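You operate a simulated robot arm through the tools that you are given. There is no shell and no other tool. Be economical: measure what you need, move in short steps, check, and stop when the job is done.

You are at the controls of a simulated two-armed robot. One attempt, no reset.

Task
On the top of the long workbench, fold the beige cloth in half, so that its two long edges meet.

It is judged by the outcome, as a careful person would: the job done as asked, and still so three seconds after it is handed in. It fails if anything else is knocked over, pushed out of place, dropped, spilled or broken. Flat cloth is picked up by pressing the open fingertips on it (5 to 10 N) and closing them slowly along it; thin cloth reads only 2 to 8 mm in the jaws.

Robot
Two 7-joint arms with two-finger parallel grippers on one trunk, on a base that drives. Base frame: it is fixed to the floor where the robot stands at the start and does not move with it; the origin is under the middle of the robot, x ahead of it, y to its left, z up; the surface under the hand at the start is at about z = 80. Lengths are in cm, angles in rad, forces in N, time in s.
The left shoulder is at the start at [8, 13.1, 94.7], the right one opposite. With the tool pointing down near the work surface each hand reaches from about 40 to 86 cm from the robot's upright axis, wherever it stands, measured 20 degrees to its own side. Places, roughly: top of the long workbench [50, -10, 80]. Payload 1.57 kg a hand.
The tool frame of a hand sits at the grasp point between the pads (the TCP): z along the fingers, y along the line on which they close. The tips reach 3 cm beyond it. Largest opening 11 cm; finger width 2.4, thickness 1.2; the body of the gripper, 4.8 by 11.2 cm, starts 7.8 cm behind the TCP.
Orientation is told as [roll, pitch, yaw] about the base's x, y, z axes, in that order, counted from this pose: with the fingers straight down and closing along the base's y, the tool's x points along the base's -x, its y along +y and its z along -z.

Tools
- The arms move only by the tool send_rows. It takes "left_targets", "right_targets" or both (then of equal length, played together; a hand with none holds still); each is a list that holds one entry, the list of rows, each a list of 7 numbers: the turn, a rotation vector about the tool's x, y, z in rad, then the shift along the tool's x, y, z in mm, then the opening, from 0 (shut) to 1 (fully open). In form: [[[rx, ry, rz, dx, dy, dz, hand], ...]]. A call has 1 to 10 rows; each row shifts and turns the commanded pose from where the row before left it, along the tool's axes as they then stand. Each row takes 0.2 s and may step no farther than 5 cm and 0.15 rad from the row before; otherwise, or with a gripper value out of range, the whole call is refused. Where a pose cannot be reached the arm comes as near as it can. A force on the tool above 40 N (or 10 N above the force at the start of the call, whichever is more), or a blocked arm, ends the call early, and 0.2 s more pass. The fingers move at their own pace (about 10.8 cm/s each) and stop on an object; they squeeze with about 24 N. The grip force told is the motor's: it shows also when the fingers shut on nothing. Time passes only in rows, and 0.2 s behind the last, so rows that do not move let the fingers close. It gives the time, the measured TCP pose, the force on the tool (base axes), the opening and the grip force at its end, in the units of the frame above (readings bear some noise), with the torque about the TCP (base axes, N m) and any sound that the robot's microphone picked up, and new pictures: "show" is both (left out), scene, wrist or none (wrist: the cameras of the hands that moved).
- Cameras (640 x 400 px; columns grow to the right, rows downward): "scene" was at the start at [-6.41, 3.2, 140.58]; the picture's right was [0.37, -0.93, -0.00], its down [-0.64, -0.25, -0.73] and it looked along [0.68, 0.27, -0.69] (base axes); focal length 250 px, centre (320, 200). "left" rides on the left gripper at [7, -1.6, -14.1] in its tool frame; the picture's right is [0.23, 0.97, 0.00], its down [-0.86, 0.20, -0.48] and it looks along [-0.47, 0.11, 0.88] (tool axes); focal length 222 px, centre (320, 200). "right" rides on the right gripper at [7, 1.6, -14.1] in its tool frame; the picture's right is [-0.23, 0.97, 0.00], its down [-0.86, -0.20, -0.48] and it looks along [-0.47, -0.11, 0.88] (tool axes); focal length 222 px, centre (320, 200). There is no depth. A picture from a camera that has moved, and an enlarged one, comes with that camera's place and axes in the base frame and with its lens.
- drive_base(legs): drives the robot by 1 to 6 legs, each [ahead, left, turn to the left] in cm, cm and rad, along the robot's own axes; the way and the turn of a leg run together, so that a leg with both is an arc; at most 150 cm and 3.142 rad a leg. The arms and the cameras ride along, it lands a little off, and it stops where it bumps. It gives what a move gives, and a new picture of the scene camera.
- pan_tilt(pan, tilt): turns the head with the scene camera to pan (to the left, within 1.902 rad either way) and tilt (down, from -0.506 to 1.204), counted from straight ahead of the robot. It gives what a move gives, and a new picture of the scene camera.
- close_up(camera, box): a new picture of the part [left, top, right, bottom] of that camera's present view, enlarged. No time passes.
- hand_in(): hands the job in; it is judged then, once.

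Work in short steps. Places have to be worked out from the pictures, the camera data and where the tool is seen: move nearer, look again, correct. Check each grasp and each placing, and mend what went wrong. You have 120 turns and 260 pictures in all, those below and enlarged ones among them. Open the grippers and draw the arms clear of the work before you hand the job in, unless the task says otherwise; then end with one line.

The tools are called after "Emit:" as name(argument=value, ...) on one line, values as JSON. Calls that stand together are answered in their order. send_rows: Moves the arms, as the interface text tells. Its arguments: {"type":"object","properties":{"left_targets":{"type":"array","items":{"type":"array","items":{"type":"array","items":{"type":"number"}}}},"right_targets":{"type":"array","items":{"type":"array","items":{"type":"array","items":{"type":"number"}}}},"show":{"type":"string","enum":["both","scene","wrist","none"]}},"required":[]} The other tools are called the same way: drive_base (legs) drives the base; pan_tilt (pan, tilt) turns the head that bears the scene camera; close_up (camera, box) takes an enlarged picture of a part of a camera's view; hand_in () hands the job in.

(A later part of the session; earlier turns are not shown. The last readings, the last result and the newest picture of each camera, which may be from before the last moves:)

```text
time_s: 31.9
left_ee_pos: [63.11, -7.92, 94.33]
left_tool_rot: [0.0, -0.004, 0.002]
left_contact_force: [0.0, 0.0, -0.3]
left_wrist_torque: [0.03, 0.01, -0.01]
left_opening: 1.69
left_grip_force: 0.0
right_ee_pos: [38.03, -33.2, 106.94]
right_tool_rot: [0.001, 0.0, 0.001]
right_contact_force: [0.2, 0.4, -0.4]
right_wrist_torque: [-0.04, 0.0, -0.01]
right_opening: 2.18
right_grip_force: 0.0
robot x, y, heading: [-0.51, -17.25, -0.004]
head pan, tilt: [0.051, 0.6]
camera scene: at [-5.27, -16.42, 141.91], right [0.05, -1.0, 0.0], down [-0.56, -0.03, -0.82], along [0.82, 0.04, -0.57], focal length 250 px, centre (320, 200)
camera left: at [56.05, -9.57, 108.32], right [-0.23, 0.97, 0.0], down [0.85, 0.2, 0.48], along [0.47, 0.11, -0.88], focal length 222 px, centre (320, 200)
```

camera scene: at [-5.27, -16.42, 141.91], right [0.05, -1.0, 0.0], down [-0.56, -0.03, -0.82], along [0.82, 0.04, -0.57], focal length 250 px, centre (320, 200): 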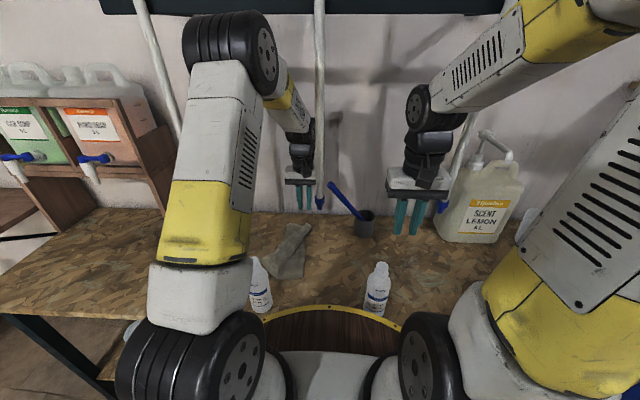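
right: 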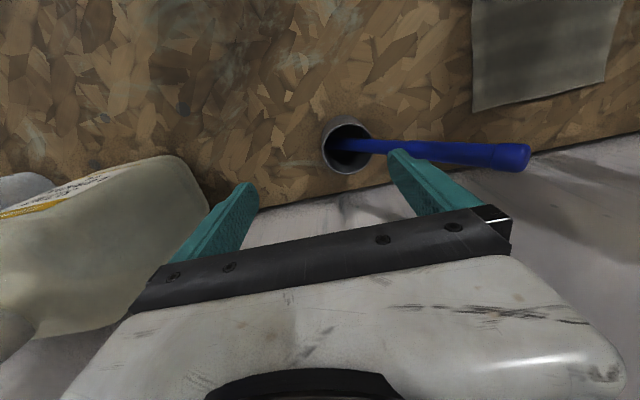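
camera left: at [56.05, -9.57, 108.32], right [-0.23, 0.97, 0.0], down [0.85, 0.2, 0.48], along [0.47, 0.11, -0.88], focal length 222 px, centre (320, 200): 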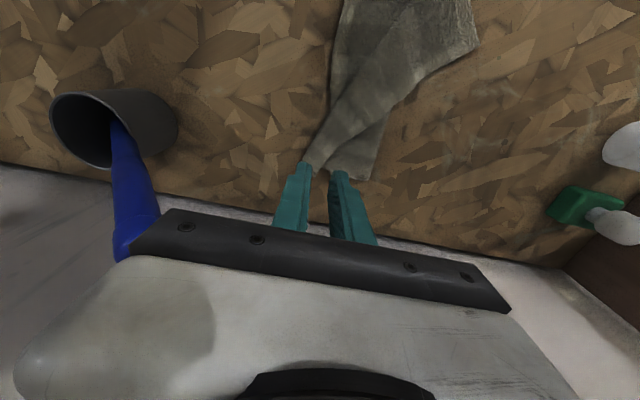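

The far corner is released. The brush handle is close to the palm's right end, so I move left and back, then inspect.

Emit:
send_rows(left_targets=[[[0, 0, 0, 0, 25, 0, 0.15], [0, 0, 0, 0, 25, 0, 0.15], [0, 0, 0, 30, 25, -15, 0.15], [0, 0, 0, 40, 25, -15, 0.15], [0, 0, 0, 40, 10, -15, 0.15], [0, 0, 0, 40, 0, -15, 0.15]]], show="both")

Emit:
close_up(camera="scene", box=[220, 170, 380, 300])

Emit:
close_up(camera="left", box=[150, 0, 450, 240])

```text
time_s: 33.3
left_ee_pos: [48.22, 3.34, 100.11]
left_tool_rot: [0.0, -0.004, 0.0]
left_contact_force: [-0.9, -0.5, -0.5]
left_wrist_torque: [-0.03, -0.01, 0.02]
left_opening: 1.66
left_grip_force: 0.2
right_ee_pos: [38.01, -33.35, 107.04]
right_tool_rot: [0.0, 0.0, 0.002]
right_contact_force: [-0.2, 0.3, 0.2]
right_wrist_torque: [0.01, 0.01, -0.01]
right_opening: 2.23
right_grip_force: 0.1
robot x, y, heading: [-0.12, -17.38, 0.002]
head pan, tilt: [0.051, 0.6]
camera scene: at [-5.26, -16.42, 141.91], right [0.05, -1.0, 0.0], down [-0.56, -0.03, -0.82], along [0.82, 0.04, -0.57], focal length 250 px, centre (320, 200)
camera left: at [41.34, 1.63, 114.13], right [-0.23, 0.97, 0.0], down [0.85, 0.2, 0.48], along [0.47, 0.11, -0.88], focal length 222 px, centre (320, 200)
```

scene: 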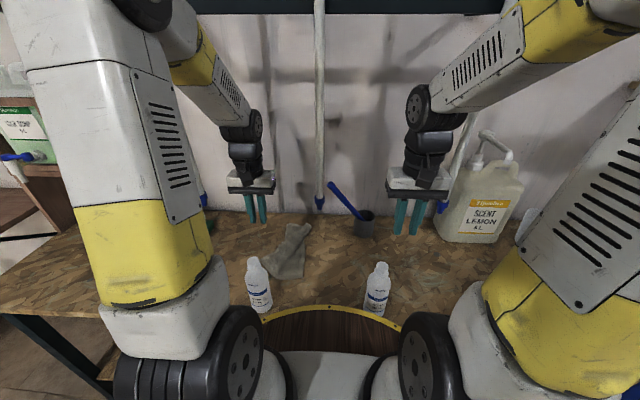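
left: 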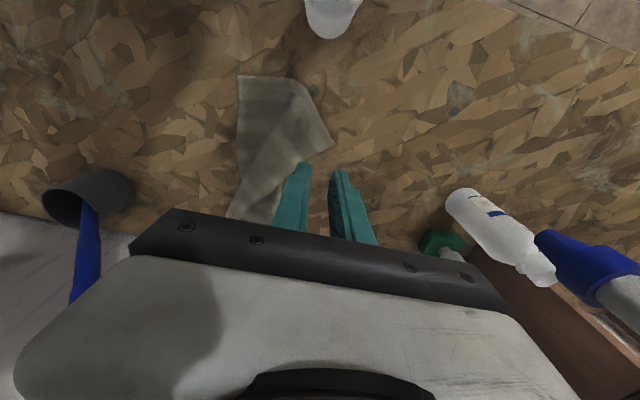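

```text
3.08 times, centred on (300, 235) of scene
camera zoom: at [-5.26, -16.42, 141.91], right [0.05, -1.0, 0.0], down [-0.56, -0.03, -0.82], along [0.82, 0.04, -0.57], focal length 770 px, centre (382, 92)
```

zoom: 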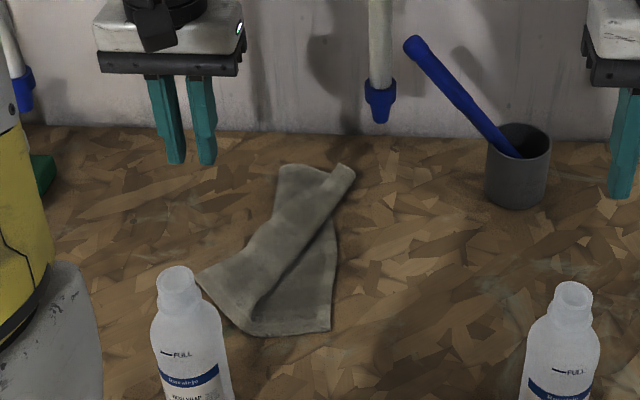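

```text
1.67 times, centred on (300, 120) of left
camera zoom: at [41.34, 1.63, 114.13], right [-0.23, 0.97, 0.0], down [0.85, 0.2, 0.48], along [0.47, 0.11, -0.88], focal length 370 px, centre (353, 333)
```

zoom: 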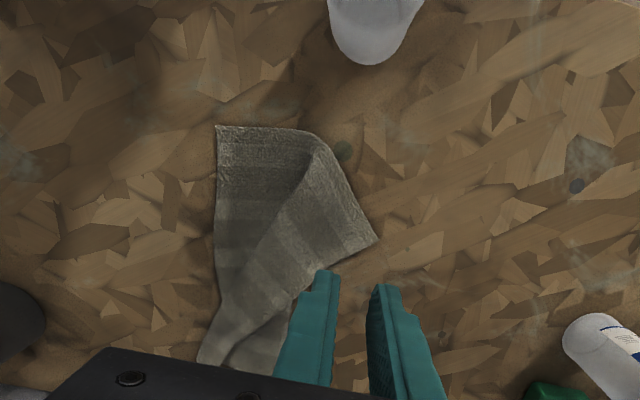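

The far-left corner now lies near the far-right one, about (67, −9), with the fold at y≈0. The near-left corner has swung to about (49.6, 5.8). I grip it next, descending first for an alignment check.

Emit:
send_rows(left_targets=[[[0, 0, 0, -8, 2, 25, 0.25], [0, 0, 0, -8, 2, 30, 0.25], [0, 0, 0, 0, 0, 30, 0.25], [0, 0, 0, 0, 0, 30, 0.25], [0, 0, 0, 0, 0, 20, 0.25]]], show="both")

```text
time_s: 34.5
left_ee_pos: [49.6, 3.72, 86.77]
left_tool_rot: [0.002, -0.005, 0.001]
left_contact_force: [-0.6, 0.0, -0.2]
left_wrist_torque: [-0.02, -0.03, 0.04]
left_opening: 2.75
left_grip_force: 0.1
right_ee_pos: [37.93, -33.19, 107.0]
right_tool_rot: [-0.001, 0.0, 0.001]
right_contact_force: [-0.6, 0.1, 0.3]
right_wrist_torque: [0.01, -0.02, 0.05]
right_opening: 2.19
right_grip_force: 0.1
robot x, y, heading: [0.1, -17.15, 0.0]
head pan, tilt: [0.051, 0.6]
camera scene: at [-5.33, -16.42, 141.9], right [0.05, -1.0, 0.0], down [-0.56, -0.03, -0.83], along [0.82, 0.04, -0.56], focal length 250 px, centre (320, 200)
camera left: at [42.66, 2.04, 100.69], right [-0.23, 0.97, 0.0], down [0.85, 0.2, 0.48], along [0.47, 0.11, -0.88], focal length 222 px, centre (320, 200)
```

scene: 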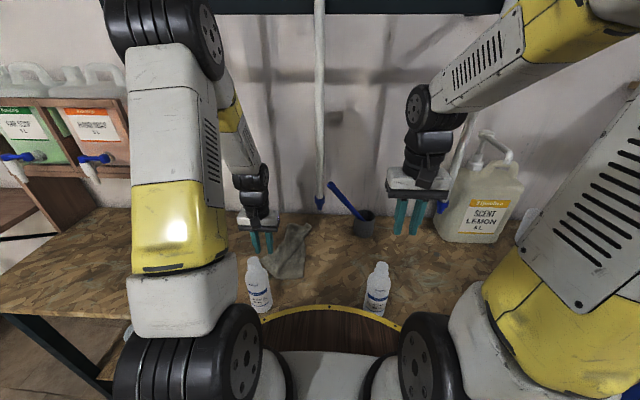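
left: 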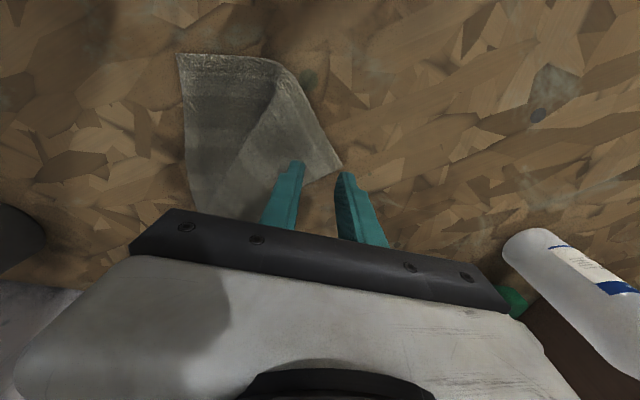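

The corner is at about (49.2, 5.8). I shift 5 mm inward and press.

Emit:
send_rows(left_targets=[[[0, 0, 0, 0, -5, 15, 0.25], [0, 0, 0, 0, 0, 12, 0.25], [0, 0, 0, 0, 0, 4, 0.25], [0, 0, 0, 0, 0, 2, 0.25], [0, 0, 0, 0, 0, 1, 0.25]]], show="wrist")

```text
time_s: 35.7
left_ee_pos: [49.72, 3.33, 83.27]
left_tool_rot: [-0.001, -0.005, 0.0]
left_contact_force: [-3.6, -0.9, 16.3]
left_wrist_torque: [-0.07, 0.15, -0.01]
left_opening: 2.75
left_grip_force: 0.0
right_ee_pos: [37.9, -33.33, 107.06]
right_tool_rot: [0.0, 0.001, 0.002]
right_contact_force: [-0.3, 0.4, -0.1]
right_wrist_torque: [0.02, 0.04, -0.02]
right_opening: 2.21
right_grip_force: 0.1
robot x, y, heading: [0.16, -17.12, 0.002]
head pan, tilt: [0.051, 0.6]
camera left: at [42.76, 1.6, 97.29], right [-0.23, 0.97, 0.0], down [0.85, 0.2, 0.48], along [0.47, 0.11, -0.88], focal length 222 px, centre (320, 200)
```

left: 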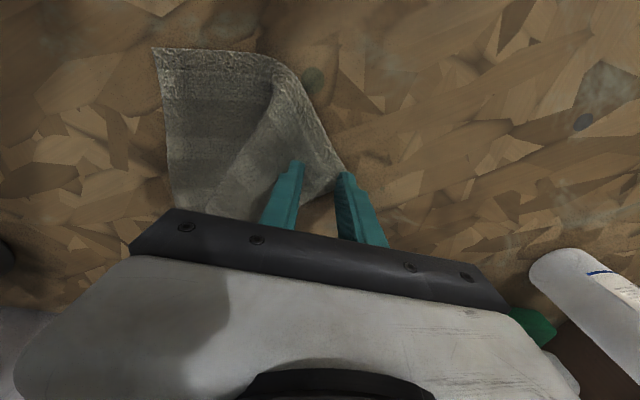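

The fingers are slightly too far out relative to the corner, so I lift, shift 8 mm toward the robot and 8 mm inward, and press again.

Emit:
send_rows(left_targets=[[[0, 0, 0, 0, 0, -8, 0.25], [0, 0, 0, 7, -8, 0, 0.25], [0, 0, 0, 0, 0, 5, 0.25], [0, 0, 0, 0, 0, 2.5, 0.25], [0, 0, 0, 0, 0, 0, 0.25]]], show="wrist")

```text
time_s: 36.9
left_ee_pos: [48.95, 2.37, 83.23]
left_tool_rot: [0.0, -0.006, 0.002]
left_contact_force: [1.4, 0.0, 6.8]
left_wrist_torque: [-0.02, -0.02, 0.03]
left_opening: 2.74
left_grip_force: 0.1
right_ee_pos: [37.88, -33.34, 107.0]
right_tool_rot: [0.001, 0.0, 0.002]
right_contact_force: [-0.4, 0.2, 0.0]
right_wrist_torque: [0.0, 0.0, 0.0]
right_opening: 2.21
right_grip_force: 0.1
robot x, y, heading: [-0.07, -17.14, 0.002]
head pan, tilt: [0.051, 0.6]
camera left: at [42.03, 0.76, 97.37], right [-0.23, 0.97, 0.0], down [0.85, 0.2, 0.48], along [0.47, 0.11, -0.88], focal length 222 px, centre (320, 200)
```

left: 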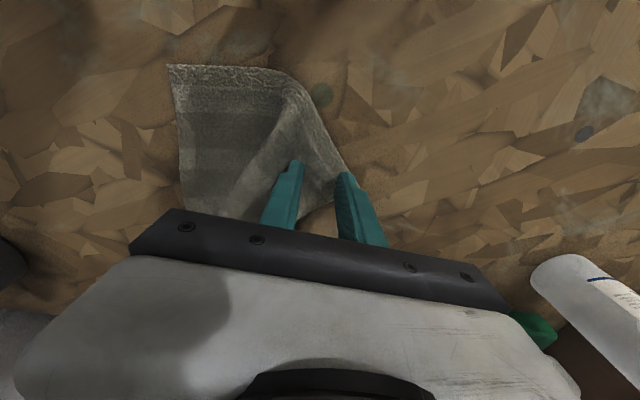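

6.8 N with cloth between and under the fingers. I close slowly.

Emit:
send_rows(left_targets=[[[0, 0, 0, 0, 0, 0, 0.22], [0, 0, 0, 0, 0, 0, 0.19], [0, 0, 0, 0, 0, 0, 0.16], [0, 0, 0, 0, 0, 0, 0.13], [0, 0, 0, 0, 0, 0, 0.1], [0, 0, 0, 0, 0, 0, 0.07], [0, 0, 0, 0, 0, 0, 0.04], [0, 0, 0, 0, 0, 0, 0.0], [0, 0, 0, 0, 0, 0, 0.0], [0, 0, 0, 0, 0, -12, 0.0]]], show="wrist")

```text
time_s: 39.1
left_ee_pos: [48.92, 2.48, 84.46]
left_tool_rot: [-0.001, -0.003, 0.002]
left_contact_force: [0.0, 0.3, -0.1]
left_wrist_torque: [-0.01, -0.02, -0.02]
left_opening: 0.38
left_grip_force: 23.9
right_ee_pos: [37.96, -33.26, 106.99]
right_tool_rot: [0.002, -0.001, 0.002]
right_contact_force: [-0.5, -0.4, -1.2]
right_wrist_torque: [0.02, 0.04, 0.0]
right_opening: 2.2
right_grip_force: 0.1
robot x, y, heading: [-0.21, -17.14, -0.001]
head pan, tilt: [0.051, 0.6]
camera left: at [41.99, 0.74, 98.49], right [-0.23, 0.97, 0.0], down [0.85, 0.2, 0.48], along [0.47, 0.11, -0.88], focal length 222 px, centre (320, 200)
```

left: 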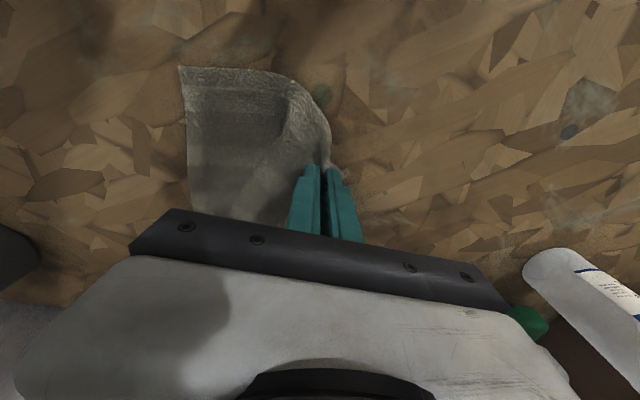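

Gripped at 4 mm. I lift and carry it over to the near-right corner, keeping x large until past the bottle.

Emit:
send_rows(left_targets=[[[0, 0, 0, 0, -5, -20, 0], [0, 0, 0, 0, -15, -20, 0], [0, 0, 0, 0, -20, -5, 0], [0, 0, 0, 5, -20, 0, 0], [0, 0, 0, 10, -20, 5, 0], [0, 0, 0, 12, -15, 10, 0]]], show="both")

Emit:
close_up(camera="scene", box=[220, 170, 380, 300])

```text
time_s: 40.5
left_ee_pos: [46.4, -6.92, 87.54]
left_tool_rot: [0.001, -0.003, 0.001]
left_contact_force: [0.1, -0.3, 0.2]
left_wrist_torque: [-0.02, 0.01, -0.01]
left_opening: 0.42
left_grip_force: 24.1
right_ee_pos: [38.07, -33.36, 106.99]
right_tool_rot: [0.0, 0.0, 0.002]
right_contact_force: [0.8, 0.8, -0.2]
right_wrist_torque: [-0.04, 0.03, 0.0]
right_opening: 2.21
right_grip_force: 0.0
robot x, y, heading: [0.05, -17.14, 0.004]
head pan, tilt: [0.051, 0.6]
camera scene: at [-5.31, -16.4, 141.9], right [0.05, -1.0, 0.0], down [-0.56, -0.03, -0.82], along [0.82, 0.04, -0.57], focal length 250 px, centre (320, 200)
camera left: at [39.32, -8.68, 101.63], right [-0.23, 0.97, 0.0], down [0.85, 0.2, 0.48], along [0.47, 0.11, -0.88], focal length 222 px, centre (320, 200)
```

scene: 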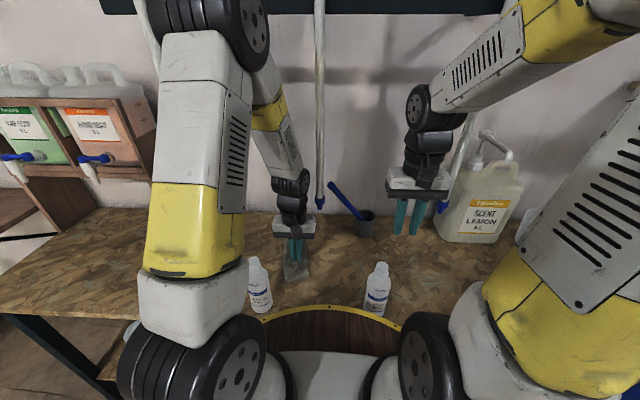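
left: 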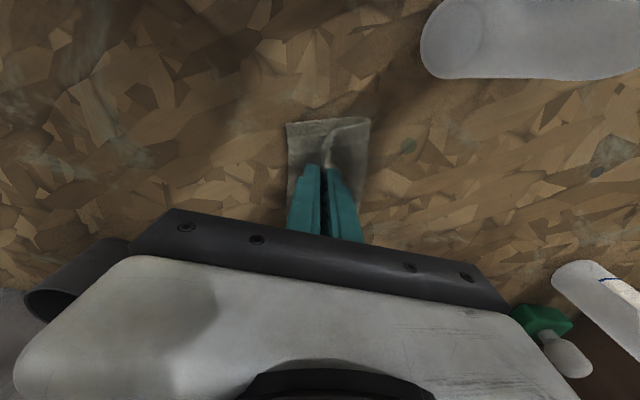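

```text
3.08 times, centred on (300, 235) of scene
camera zoom: at [-5.31, -16.4, 141.9], right [0.05, -1.0, 0.0], down [-0.56, -0.03, -0.82], along [0.82, 0.04, -0.57], focal length 770 px, centre (382, 92)
```

zoom: 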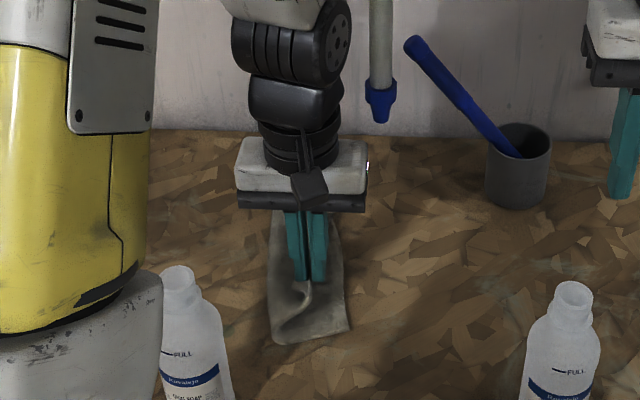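

The carry went well. The near-right corner is about (43.6, −10.5) and rod 2 is about 1.6 cm right of the wrist. I tilt the fingers toward −y, which moves the wrist away from the rod and points the cloth edge outward, then lower.

Emit:
send_rows(left_targets=[[[0.1, 0, 0, 0, 0, 0, 0], [0.1, 0, 0, 0, 0, 0, 0], [0.1, 0, 0, 0, 0, 0, 0], [0, 0, 0, 7, -13, 0, 0], [0, 0, 0, 5, -3, 10, 0], [0, 0, 0, 0, 2, 10, 0]]], show="both")

Emit:
close_up(camera="scene", box=[220, 170, 380, 300])

```text
time_s: 41.9
left_ee_pos: [44.98, -8.95, 85.99]
left_tool_rot: [-0.3, -0.003, 0.003]
left_contact_force: [-0.3, -0.2, -0.1]
left_wrist_torque: [0.04, 0.03, -0.04]
left_opening: 0.43
left_grip_force: 24.3
right_ee_pos: [38.13, -33.11, 107.08]
right_tool_rot: [0.001, 0.001, 0.003]
right_contact_force: [0.2, -0.4, 0.6]
right_wrist_torque: [0.03, 0.0, 0.01]
right_opening: 2.23
right_grip_force: 0.1
robot x, y, heading: [0.06, -17.05, 0.0]
head pan, tilt: [0.051, 0.6]
camera scene: at [-5.32, -16.42, 141.9], right [0.05, -1.0, 0.0], down [-0.56, -0.03, -0.83], along [0.82, 0.04, -0.56], focal length 250 px, centre (320, 200)
camera left: at [38.05, -6.36, 99.83], right [-0.23, 0.93, -0.29], down [0.85, 0.33, 0.4], along [0.47, -0.15, -0.87], focal length 222 px, centre (320, 200)
```

scene: 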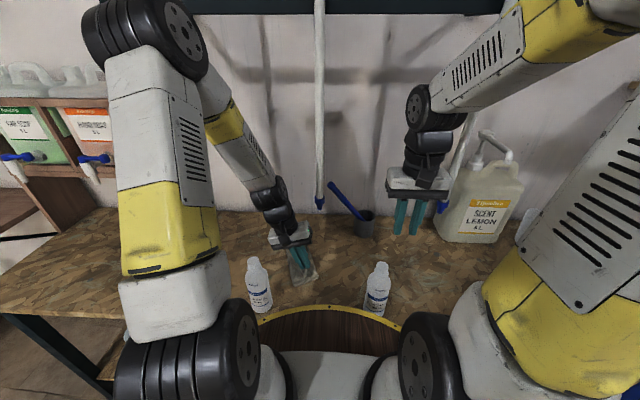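
left: 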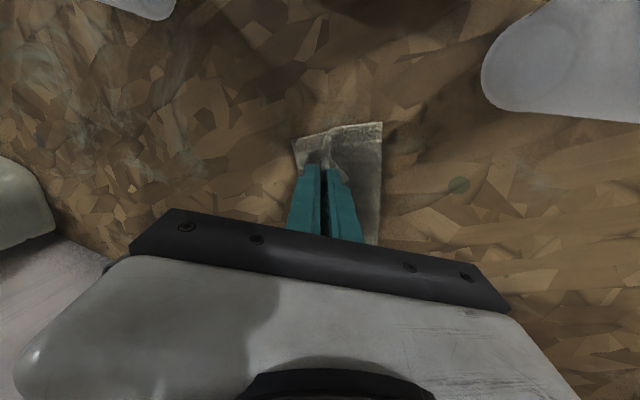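

```text
3.08 times, centred on (300, 235) of scene
camera zoom: at [-5.32, -16.42, 141.9], right [0.05, -1.0, 0.0], down [-0.56, -0.03, -0.83], along [0.82, 0.04, -0.56], focal length 770 px, centre (382, 92)
```

zoom: 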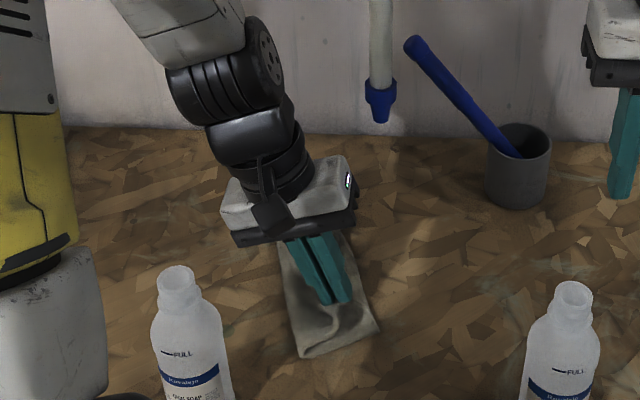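

The near end has swung right a little with the drag, which only turns the strip in the plane. I lower it straight down, release and retreat along the tool axis.

Emit:
send_rows(left_targets=[[[0, 0, 0, 0, 3, 9, 0], [0, 0, 0, 0, 3, 9, 0], [0, 0, 0, 0, 2, 4, 0], [0, 0, 0, 0, 0, 0, 0.05], [0, 0, 0, 0, 0, 0, 0.1], [0, 0, 0, 0, 0, 0, 0.13], [0, 0, 0, 0, 0, -20, 0.13], [0, 0, 0, 0, 0, -40, 0.13], [0, 0, 0, 0, 10, -40, 0.13]]], show="both")

Emit:
close_up(camera="scene", box=[220, 170, 380, 300])

```text
time_s: 42.7
left_ee_pos: [45.09, -9.03, 83.84]
left_tool_rot: [-0.3, -0.006, 0.0]
left_contact_force: [-5.0, 2.7, 27.2]
left_wrist_torque: [0.13, 0.05, 0.03]
left_opening: 0.59
left_grip_force: 0.3
right_ee_pos: [37.84, -33.26, 106.99]
right_tool_rot: [0.001, -0.001, 0.002]
right_contact_force: [0.8, 0.1, -0.2]
right_wrist_torque: [-0.04, -0.01, 0.01]
right_opening: 2.21
right_grip_force: 0.1
robot x, y, heading: [-0.14, -17.14, 0.001]
head pan, tilt: [0.051, 0.6]
stopped in row 4 (left hand): the force on the tool passed its limit at 44 N (the readings are from after the stop); the commanded pose is now the measured one
camera scene: at [-5.4, -16.42, 141.9], right [0.05, -1.0, 0.0], down [-0.56, -0.03, -0.83], along [0.82, 0.04, -0.56], focal length 250 px, centre (320, 200)
camera left: at [38.08, -6.42, 97.71], right [-0.22, 0.93, -0.29], down [0.85, 0.33, 0.4], along [0.47, -0.16, -0.87], focal length 222 px, centre (320, 200)
```

scene: 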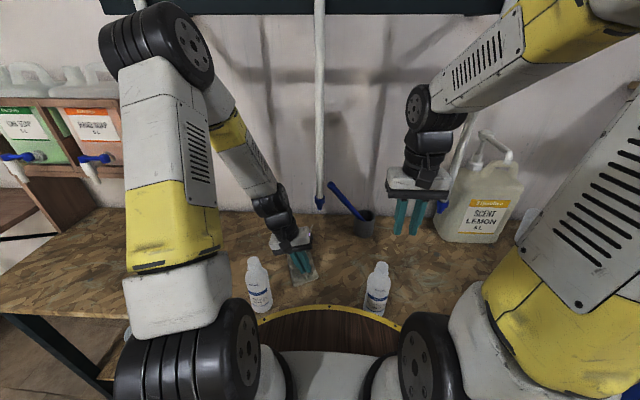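
left: 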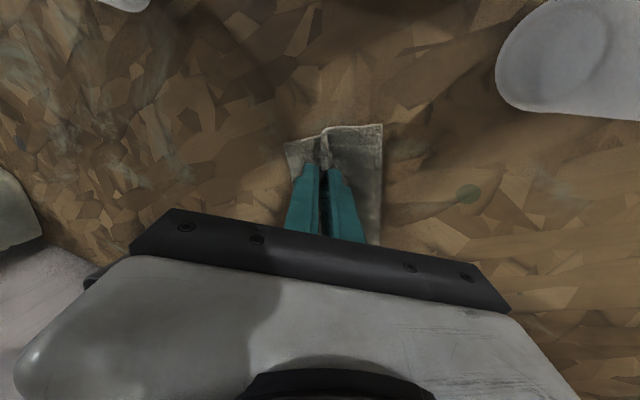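

```text
3.08 times, centred on (300, 235) of scene
camera zoom: at [-5.4, -16.42, 141.9], right [0.05, -1.0, 0.0], down [-0.56, -0.03, -0.83], along [0.82, 0.04, -0.56], focal length 770 px, centre (382, 92)
```

zoom: 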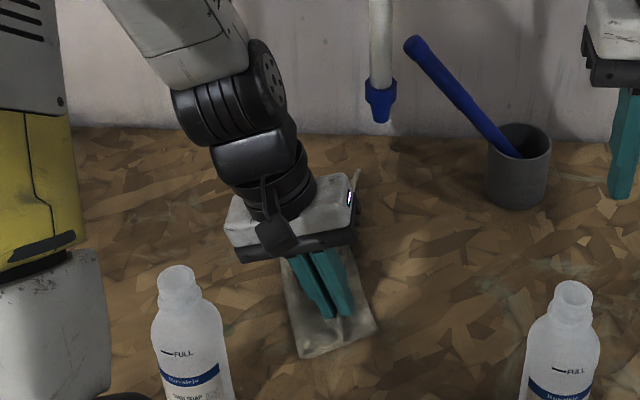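

In contact. I ease up 1 mm, open the fingers and withdraw along the tool axis.

Emit:
send_rows(left_targets=[[[0, 0, 0, 0, 0, -1, 0.07], [0, 0, 0, 0, 0, -1, 0.11], [0, 0, 0, 0, 0, -1, 0.14], [0, 0, 0, 0, 0, -15, 0.14], [0, 0, 0, 0, 0, -30, 0.14], [0, 0, 0, 0, 0, -40, 0.14], [-0.1, 0, 0, 0, 20, -20, 0.14], [-0.1, 0, 0, 0, 30, 0, 0.14], [-0.1, 0, 0, 0, 30, 0, 0.14]]], show="both")

Emit:
close_up(camera="scene", box=[220, 170, 380, 300])

Emit:
close_up(camera="left", box=[100, 0, 400, 240])

```text
time_s: 44.7
left_ee_pos: [45.0, 1.91, 92.73]
left_tool_rot: [-0.001, -0.009, 0.0]
left_contact_force: [0.0, 0.9, 0.2]
left_wrist_torque: [0.02, 0.01, 0.0]
left_opening: 1.53
left_grip_force: 0.0
right_ee_pos: [37.83, -33.32, 107.04]
right_tool_rot: [0.0, 0.002, 0.002]
right_contact_force: [0.2, 1.0, -0.4]
right_wrist_torque: [-0.02, -0.01, 0.0]
right_opening: 2.19
right_grip_force: 0.0
robot x, y, heading: [-0.39, -17.18, 0.006]
head pan, tilt: [0.051, 0.6]
camera scene: at [-5.31, -16.41, 141.9], right [0.05, -1.0, 0.0], down [-0.56, -0.03, -0.82], along [0.82, 0.04, -0.57], focal length 250 px, centre (320, 200)
camera left: at [38.05, 0.23, 106.59], right [-0.23, 0.97, 0.0], down [0.85, 0.2, 0.48], along [0.47, 0.11, -0.87], focal length 222 px, centre (320, 200)
```

scene: 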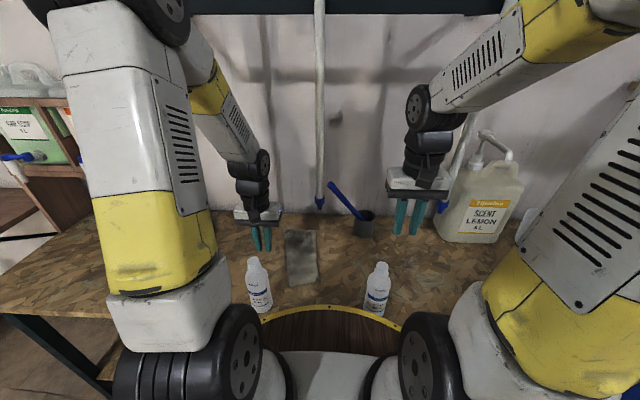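
left: 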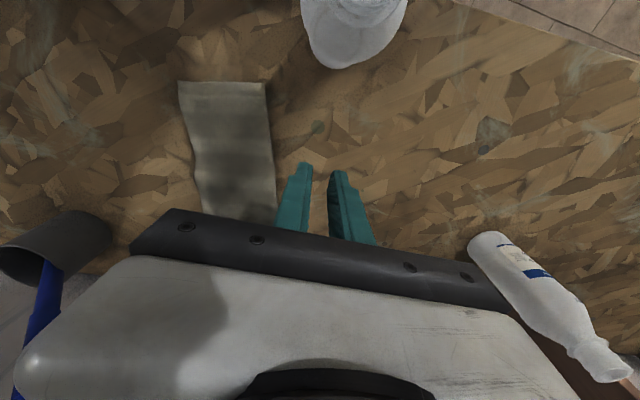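

```text
3.08 times, centred on (300, 235) of scene
camera zoom: at [-5.31, -16.41, 141.9], right [0.05, -1.0, 0.0], down [-0.56, -0.03, -0.82], along [0.82, 0.04, -0.57], focal length 770 px, centre (382, 92)
```

zoom: 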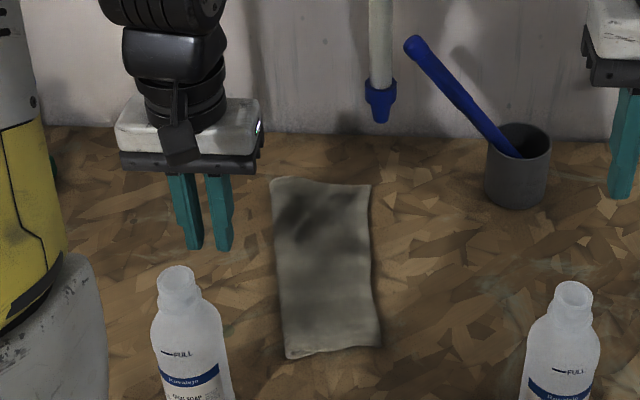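

```text
1.67 times, centred on (250, 120) of left
camera zoom: at [38.05, 0.23, 106.59], right [-0.23, 0.97, 0.0], down [0.85, 0.2, 0.48], along [0.47, 0.11, -0.87], focal length 370 px, centre (437, 333)
```

zoom: 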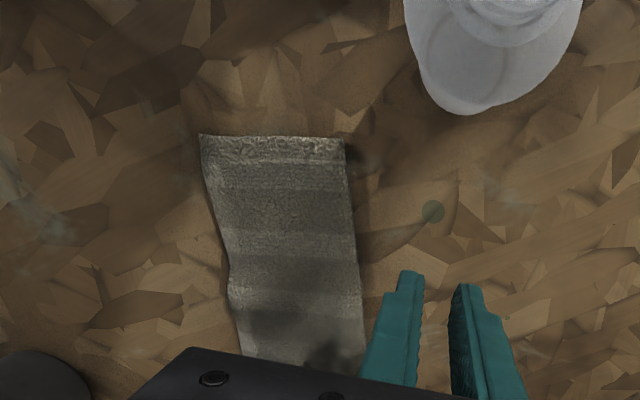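

The cloth looks cleanly folded to about 9 cm wide. I move the left hand up and to the left, then inspect the long edges from several views.

Emit:
send_rows(left_targets=[[[0, 0, 0, 20, 10, -30, 0.14], [0, 0, 0, 20, 10, -30, 0.14], [0, 0, 0, 20, 0, -30, 0.14]]], show="wrist")

Emit:
close_up(camera="right", box=[400, 0, 640, 150])

Emit:
close_up(camera="scene", box=[270, 205, 340, 265])

Emit:
close_up(camera="left", box=[140, 50, 340, 220])

```text
time_s: 45.5
left_ee_pos: [38.9, 4.11, 101.52]
left_tool_rot: [-0.001, -0.005, 0.0]
left_contact_force: [0.0, -0.4, -0.2]
left_wrist_torque: [0.01, 0.02, 0.04]
left_opening: 1.55
left_grip_force: 0.1
right_ee_pos: [38.01, -33.18, 107.01]
right_tool_rot: [0.0, 0.0, 0.002]
right_contact_force: [1.2, -0.7, 0.0]
right_wrist_torque: [-0.03, 0.04, 0.01]
right_opening: 2.21
right_grip_force: 0.0
robot x, y, heading: [0.12, -16.8, -0.001]
head pan, tilt: [0.051, 0.6]
camera left: at [32.01, 2.37, 115.61], right [-0.23, 0.97, 0.0], down [0.85, 0.2, 0.48], along [0.47, 0.11, -0.88], focal length 222 px, centre (320, 200)
```

left: 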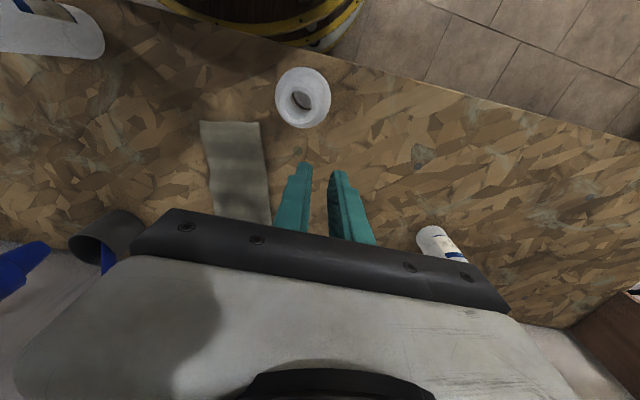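

```text
2.67 times, centred on (520, 75) of right
camera zoom: at [31.07, -31.7, 121.04], right [0.23, 0.97, 0.0], down [0.86, -0.2, 0.48], along [0.47, -0.11, -0.88], focal length 592 px, centre (-213, 533)
```

zoom: 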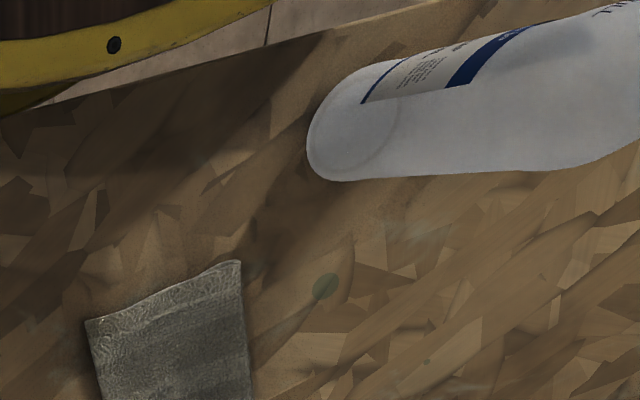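

```text
6.67 times, centred on (305, 235) of scene
camera zoom: at [-5.26, -16.41, 141.91], right [0.05, -1.0, 0.0], down [-0.56, -0.03, -0.82], along [0.82, 0.04, -0.57], focal length 1668 px, centre (420, -33)
```

zoom: 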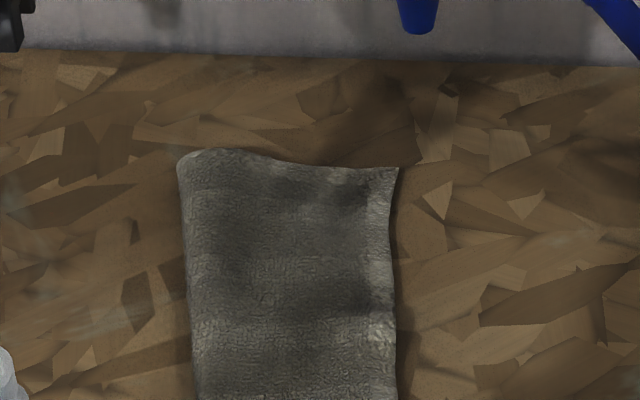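

```text
2.35 times, centred on (240, 135) of left
camera zoom: at [32.01, 2.37, 115.61], right [-0.23, 0.97, 0.0], down [0.85, 0.2, 0.48], along [0.47, 0.11, -0.88], focal length 523 px, centre (508, 353)
```

zoom: 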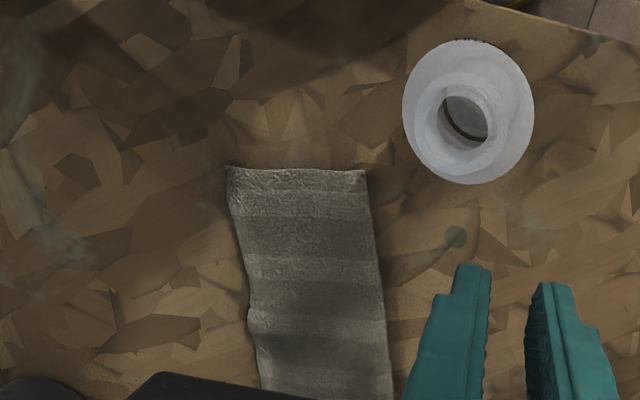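

No lower layer shows beyond the top layer, and the width of about 9 cm is half of 18. To check the right-hand edges from their own side, I bring the left camera over the strip's right side, staying behind rod 2.

Emit:
send_rows(left_targets=[[[0, 0, 0, 0, -30, -10, 0.14], [0, 0, 0, 0, -30, -10, 0.14], [0, 0, 0, 0, -35, 0, 0.14], [0, 0, 0, 0, -35, 0, 0.14], [0, 0, 0, 0, -30, 0, 0.14]]], show="wrist")

Emit:
close_up(camera="left", box=[220, 80, 420, 230])

```text
time_s: 46.7
left_ee_pos: [38.91, -11.93, 103.52]
left_tool_rot: [0.0, -0.007, 0.001]
left_contact_force: [0.4, 0.6, -0.4]
left_wrist_torque: [-0.01, -0.04, 0.01]
left_opening: 1.54
left_grip_force: 0.1
right_ee_pos: [37.89, -33.28, 106.92]
right_tool_rot: [0.001, 0.002, 0.002]
right_contact_force: [0.1, 0.0, 0.1]
right_wrist_torque: [-0.02, -0.02, 0.0]
right_opening: 2.22
right_grip_force: 0.0
robot x, y, heading: [0.05, -16.86, 0.002]
head pan, tilt: [0.051, 0.6]
camera left: at [31.92, -13.63, 117.51], right [-0.23, 0.97, 0.0], down [0.85, 0.2, 0.48], along [0.47, 0.11, -0.88], focal length 222 px, centre (320, 200)
```

left: 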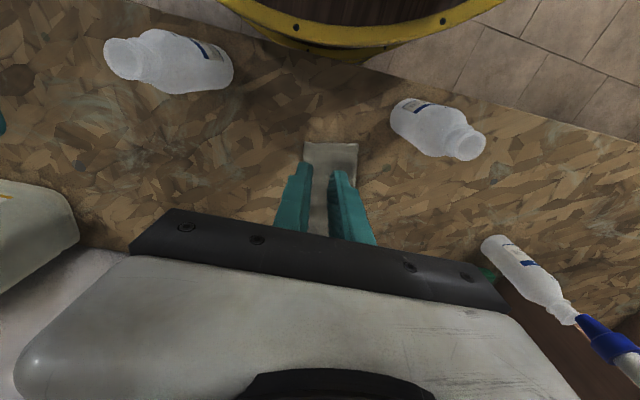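

```text
2.67 times, centred on (320, 155) of left
camera zoom: at [31.92, -13.63, 117.51], right [-0.23, 0.97, 0.0], down [0.85, 0.2, 0.48], along [0.47, 0.11, -0.88], focal length 592 px, centre (320, 320)
```

zoom: 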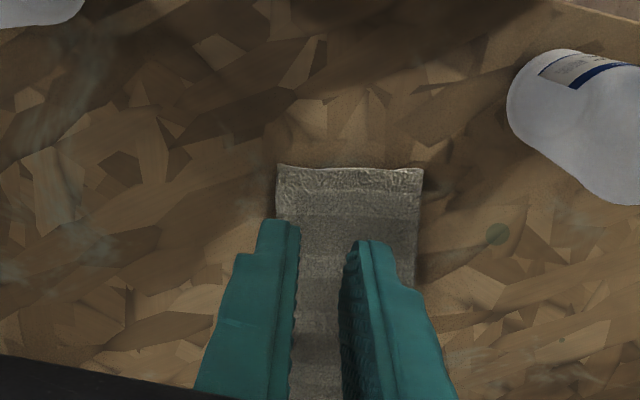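

Measuring again, the far end is about 12 cm wide against 9 cm at the near end, so the far end is not folded evenly. I move the left hand over for a top view of the far end.

Emit:
send_rows(left_targets=[[[0, 0, 0, 0, 35, 0, 0.14], [0, 0, 0, 0, 35, 0, 0.14], [0, 0, 0, 0, 35, 0, 0.14], [0, 0, 0, 0, 25, 0, 0.14], [0, 0, 0, -40, 0, 0, 0.14], [0, 0, 0, -40, 0, 0, 0.14], [0, 0, 0, -40, 0, 0, 0.14], [0, 0, 0, -40, 0, 0, 0.14], [0, 0, 0, -40, 0, 0, 0.14]]], show="wrist")

Emit:
close_up(camera="left", box=[140, 0, 400, 200])

Emit:
close_up(camera="scene", box=[270, 215, 340, 290])

```text
time_s: 48.7
left_ee_pos: [58.97, 1.2, 103.61]
left_tool_rot: [-0.001, -0.006, 0.0]
left_contact_force: [-1.0, 0.0, 0.1]
left_wrist_torque: [0.0, -0.01, 0.02]
left_opening: 1.58
left_grip_force: 0.0
right_ee_pos: [37.86, -33.17, 106.97]
right_tool_rot: [0.002, -0.002, 0.002]
right_contact_force: [-0.3, -1.0, -0.7]
right_wrist_torque: [0.0, -0.06, 0.0]
right_opening: 2.23
right_grip_force: 0.1
robot x, y, heading: [-0.24, -16.88, 0.003]
head pan, tilt: [0.051, 0.6]
camera left: at [51.93, -0.55, 117.66], right [-0.23, 0.97, 0.0], down [0.85, 0.2, 0.48], along [0.47, 0.11, -0.88], focal length 222 px, centre (320, 200)
```

left: 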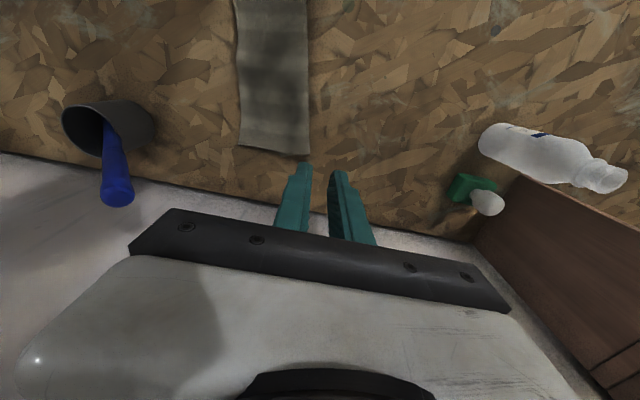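

```text
2.00 times, centred on (270, 100) of left
camera zoom: at [51.93, -0.55, 117.66], right [-0.23, 0.97, 0.0], down [0.85, 0.2, 0.48], along [0.47, 0.11, -0.88], focal length 444 px, centre (420, 400)
```

zoom: 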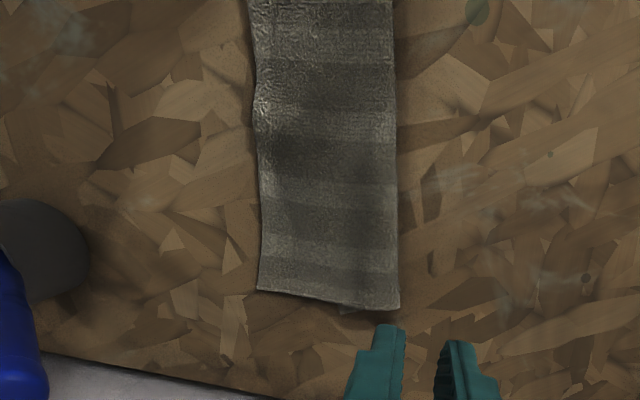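

```text
5.33 times, centred on (305, 252) of scene
camera zoom: at [-5.35, -16.41, 141.9], right [0.05, -1.0, 0.0], down [-0.56, -0.03, -0.83], along [0.82, 0.04, -0.56], focal length 1335 px, centre (400, -80)
```

zoom: 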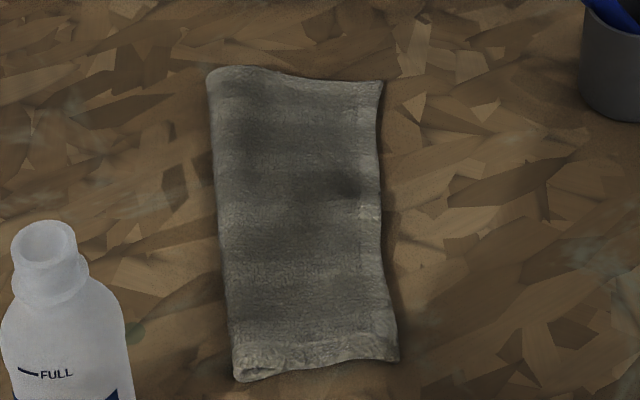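

The top layer overhangs at the far end: the bottom's far-right corner is hidden at about y −5.5, while the top corner is at (65, −11.7). I'll regrip that top corner and re-lay it about 6 cm further left. To stay clear of the brush handle near (64, −16.4, 100), I yaw the gripper 90° so its narrow side faces the handle.

Emit:
send_rows(left_targets=[[[0, 0, 0.15, 0, 0, 0, 0.14], [0, 0, 0.15, 0, 0, 0, 0.14], [0, 0, 0.15, 0, 0, 0, 0.14], [0, 0, 0.15, 0, 0, 0, 0.14], [0, 0, 0.15, 0, 0, 0, 0.14], [0, 0, 0.15, 0, 0, 0, 0.14], [0, 0, 0.15, 0, 0, 0, 0.14], [0, 0, 0.15, 0, 0, 0, 0.14], [0, 0, 0.15, 0, 0, 0, 0.14], [0, 0, 0.15, 0, 0, 0, 0.14]]], show="both")

```text
time_s: 50.9
left_ee_pos: [58.98, 0.97, 103.67]
left_tool_rot: [0.006, -0.001, -1.501]
left_contact_force: [0.5, -0.4, 0.7]
left_wrist_torque: [-0.01, -0.01, -0.02]
left_opening: 1.52
left_grip_force: 0.0
right_ee_pos: [38.02, -33.31, 107.02]
right_tool_rot: [0.0, 0.0, 0.002]
right_contact_force: [-0.5, 0.4, 0.0]
right_wrist_torque: [0.03, -0.05, 0.02]
right_opening: 2.18
right_grip_force: 0.1
robot x, y, heading: [-0.35, -16.7, 0.006]
head pan, tilt: [0.051, 0.6]
camera scene: at [-5.31, -16.42, 141.9], right [0.05, -1.0, 0.0], down [-0.56, -0.03, -0.82], along [0.82, 0.04, -0.57], focal length 250 px, centre (320, 200)
camera left: at [56.86, 7.8, 117.69], right [0.96, 0.29, 0.01], down [0.25, -0.84, 0.48], along [0.15, -0.46, -0.88], focal length 222 px, centre (320, 200)
```

scene: 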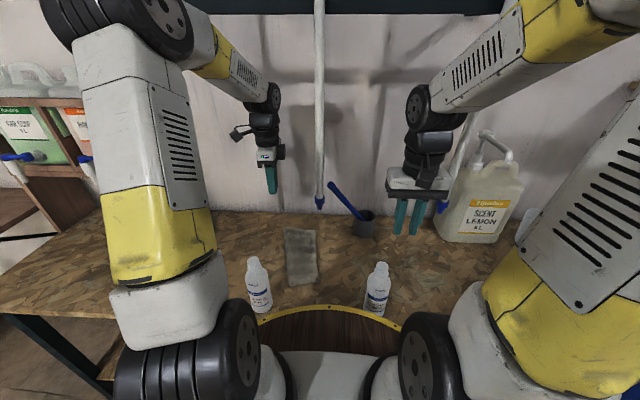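
left: 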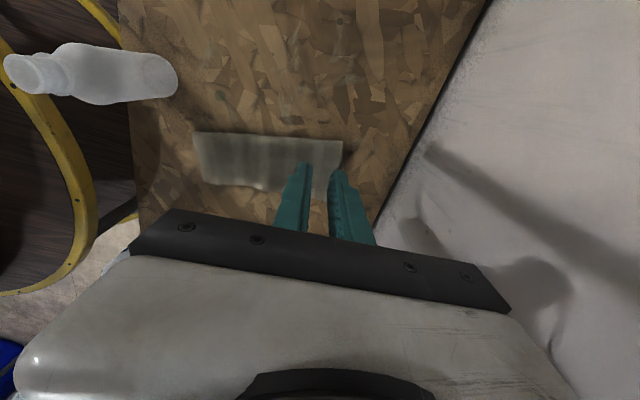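

I move above the far-right top corner (62.7, −9.7) in small steps and descend to z≈88.

Emit:
send_rows(left_targets=[[[0, 0, 0, -15, 10, 25, 0.25], [0, 0, 0, -20, 10, 30, 0.25], [0, 0, 0, -20, 9, 30, 0.25], [0, 0, 0, -20, 0, 30, 0.25], [0, 0, 0, -20, 0, 30, 0.25]]], show="both")

```text
time_s: 52.1
left_ee_pos: [62.9, -8.19, 89.13]
left_tool_rot: [0.007, -0.001, -1.5]
left_contact_force: [0.2, -0.4, -0.6]
left_wrist_torque: [0.0, 0.06, -0.03]
left_opening: 2.74
left_grip_force: 0.0
right_ee_pos: [37.92, -33.21, 107.0]
right_tool_rot: [0.0, -0.001, 0.003]
right_contact_force: [-0.1, -1.2, 0.4]
right_wrist_torque: [-0.02, 0.0, 0.01]
right_opening: 2.2
right_grip_force: 0.1
robot x, y, heading: [0.02, -16.62, 0.007]
head pan, tilt: [0.051, 0.6]
camera scene: at [-5.33, -16.4, 141.9], right [0.05, -1.0, 0.0], down [-0.56, -0.03, -0.83], along [0.82, 0.04, -0.56], focal length 250 px, centre (320, 200)
camera left: at [60.76, -1.38, 103.13], right [0.95, 0.3, 0.01], down [0.26, -0.84, 0.48], along [0.15, -0.46, -0.88], focal length 222 px, centre (320, 200)
```

scene: 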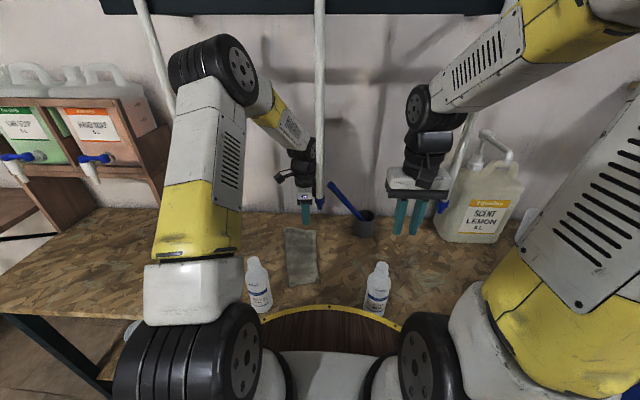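
left: 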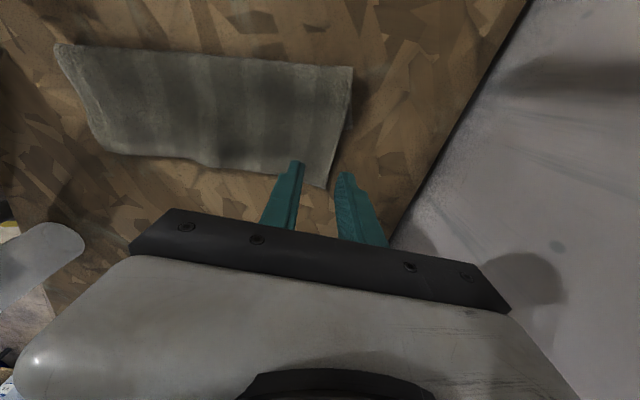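

The corner is confirmed at (65.1, −11.7). I shift the last 1.7 cm and press down.

Emit:
send_rows(left_targets=[[[0, 0, 0, -10, 0, 20, 0.25], [0, 0, 0, -7, 0, 20, 0.25], [0, 0, 0, 0, 0, 12, 0.25], [0, 0, 0, 0, 0, 4, 0.25], [0, 0, 0, 0, 0, 2, 0.25], [0, 0, 0, 0, 0, 1, 0.25]]], show="wrist")

```text
time_s: 53.5
left_ee_pos: [62.79, -9.95, 83.33]
left_tool_rot: [0.008, -0.003, -1.5]
left_contact_force: [0.8, 0.8, 9.2]
left_wrist_torque: [-0.01, 0.15, -0.04]
left_opening: 2.79
left_grip_force: 0.0
right_ee_pos: [37.95, -33.24, 106.96]
right_tool_rot: [0.001, 0.0, 0.002]
right_contact_force: [-0.5, -0.1, 0.3]
right_wrist_torque: [-0.05, 0.02, 0.01]
right_opening: 2.21
right_grip_force: 0.0
robot x, y, heading: [0.0, -16.83, -0.0]
head pan, tilt: [0.051, 0.6]
camera left: at [60.73, -3.16, 97.35], right [0.96, 0.3, 0.01], down [0.26, -0.84, 0.48], along [0.15, -0.46, -0.88], focal length 222 px, centre (320, 200)
```

left: 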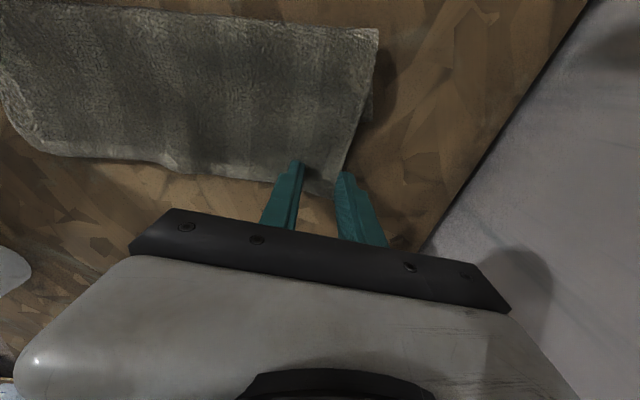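

9 N on the corner. I close slowly and lift a little.

Emit:
send_rows(left_targets=[[[0, 0, 0, 0, 0, 0, 0.22], [0, 0, 0, 0, 0, 0, 0.19], [0, 0, 0, 0, 0, 0, 0.16], [0, 0, 0, 0, 0, 0, 0.13], [0, 0, 0, 0, 0, 0, 0.1], [0, 0, 0, 0, 0, 0, 0.07], [0, 0, 0, 0, 0, 0, 0.04], [0, 0, 0, 0, 0, 0, 0.0], [0, 0, 0, 0, 0, 0, 0.0], [0, 0, 0, 5, 0, -25, 0.0]]], show="wrist")

```text
time_s: 55.7
left_ee_pos: [62.68, -9.42, 85.59]
left_tool_rot: [0.003, -0.002, -1.499]
left_contact_force: [-0.7, 0.4, 1.1]
left_wrist_torque: [-0.01, -0.01, -0.03]
left_opening: 0.38
left_grip_force: 24.4
right_ee_pos: [38.01, -33.22, 106.94]
right_tool_rot: [0.001, -0.001, 0.002]
right_contact_force: [0.1, -0.1, -0.5]
right_wrist_torque: [-0.03, 0.02, -0.01]
right_opening: 2.2
right_grip_force: 0.0
robot x, y, heading: [0.3, -16.93, 0.004]
head pan, tilt: [0.051, 0.6]
camera left: at [60.63, -2.63, 99.74], right [0.96, 0.3, 0.0], down [0.26, -0.84, 0.48], along [0.14, -0.46, -0.88], focal length 222 px, centre (320, 200)
```

left: 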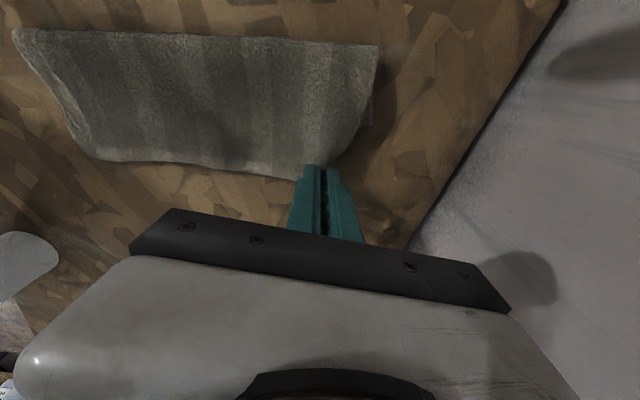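

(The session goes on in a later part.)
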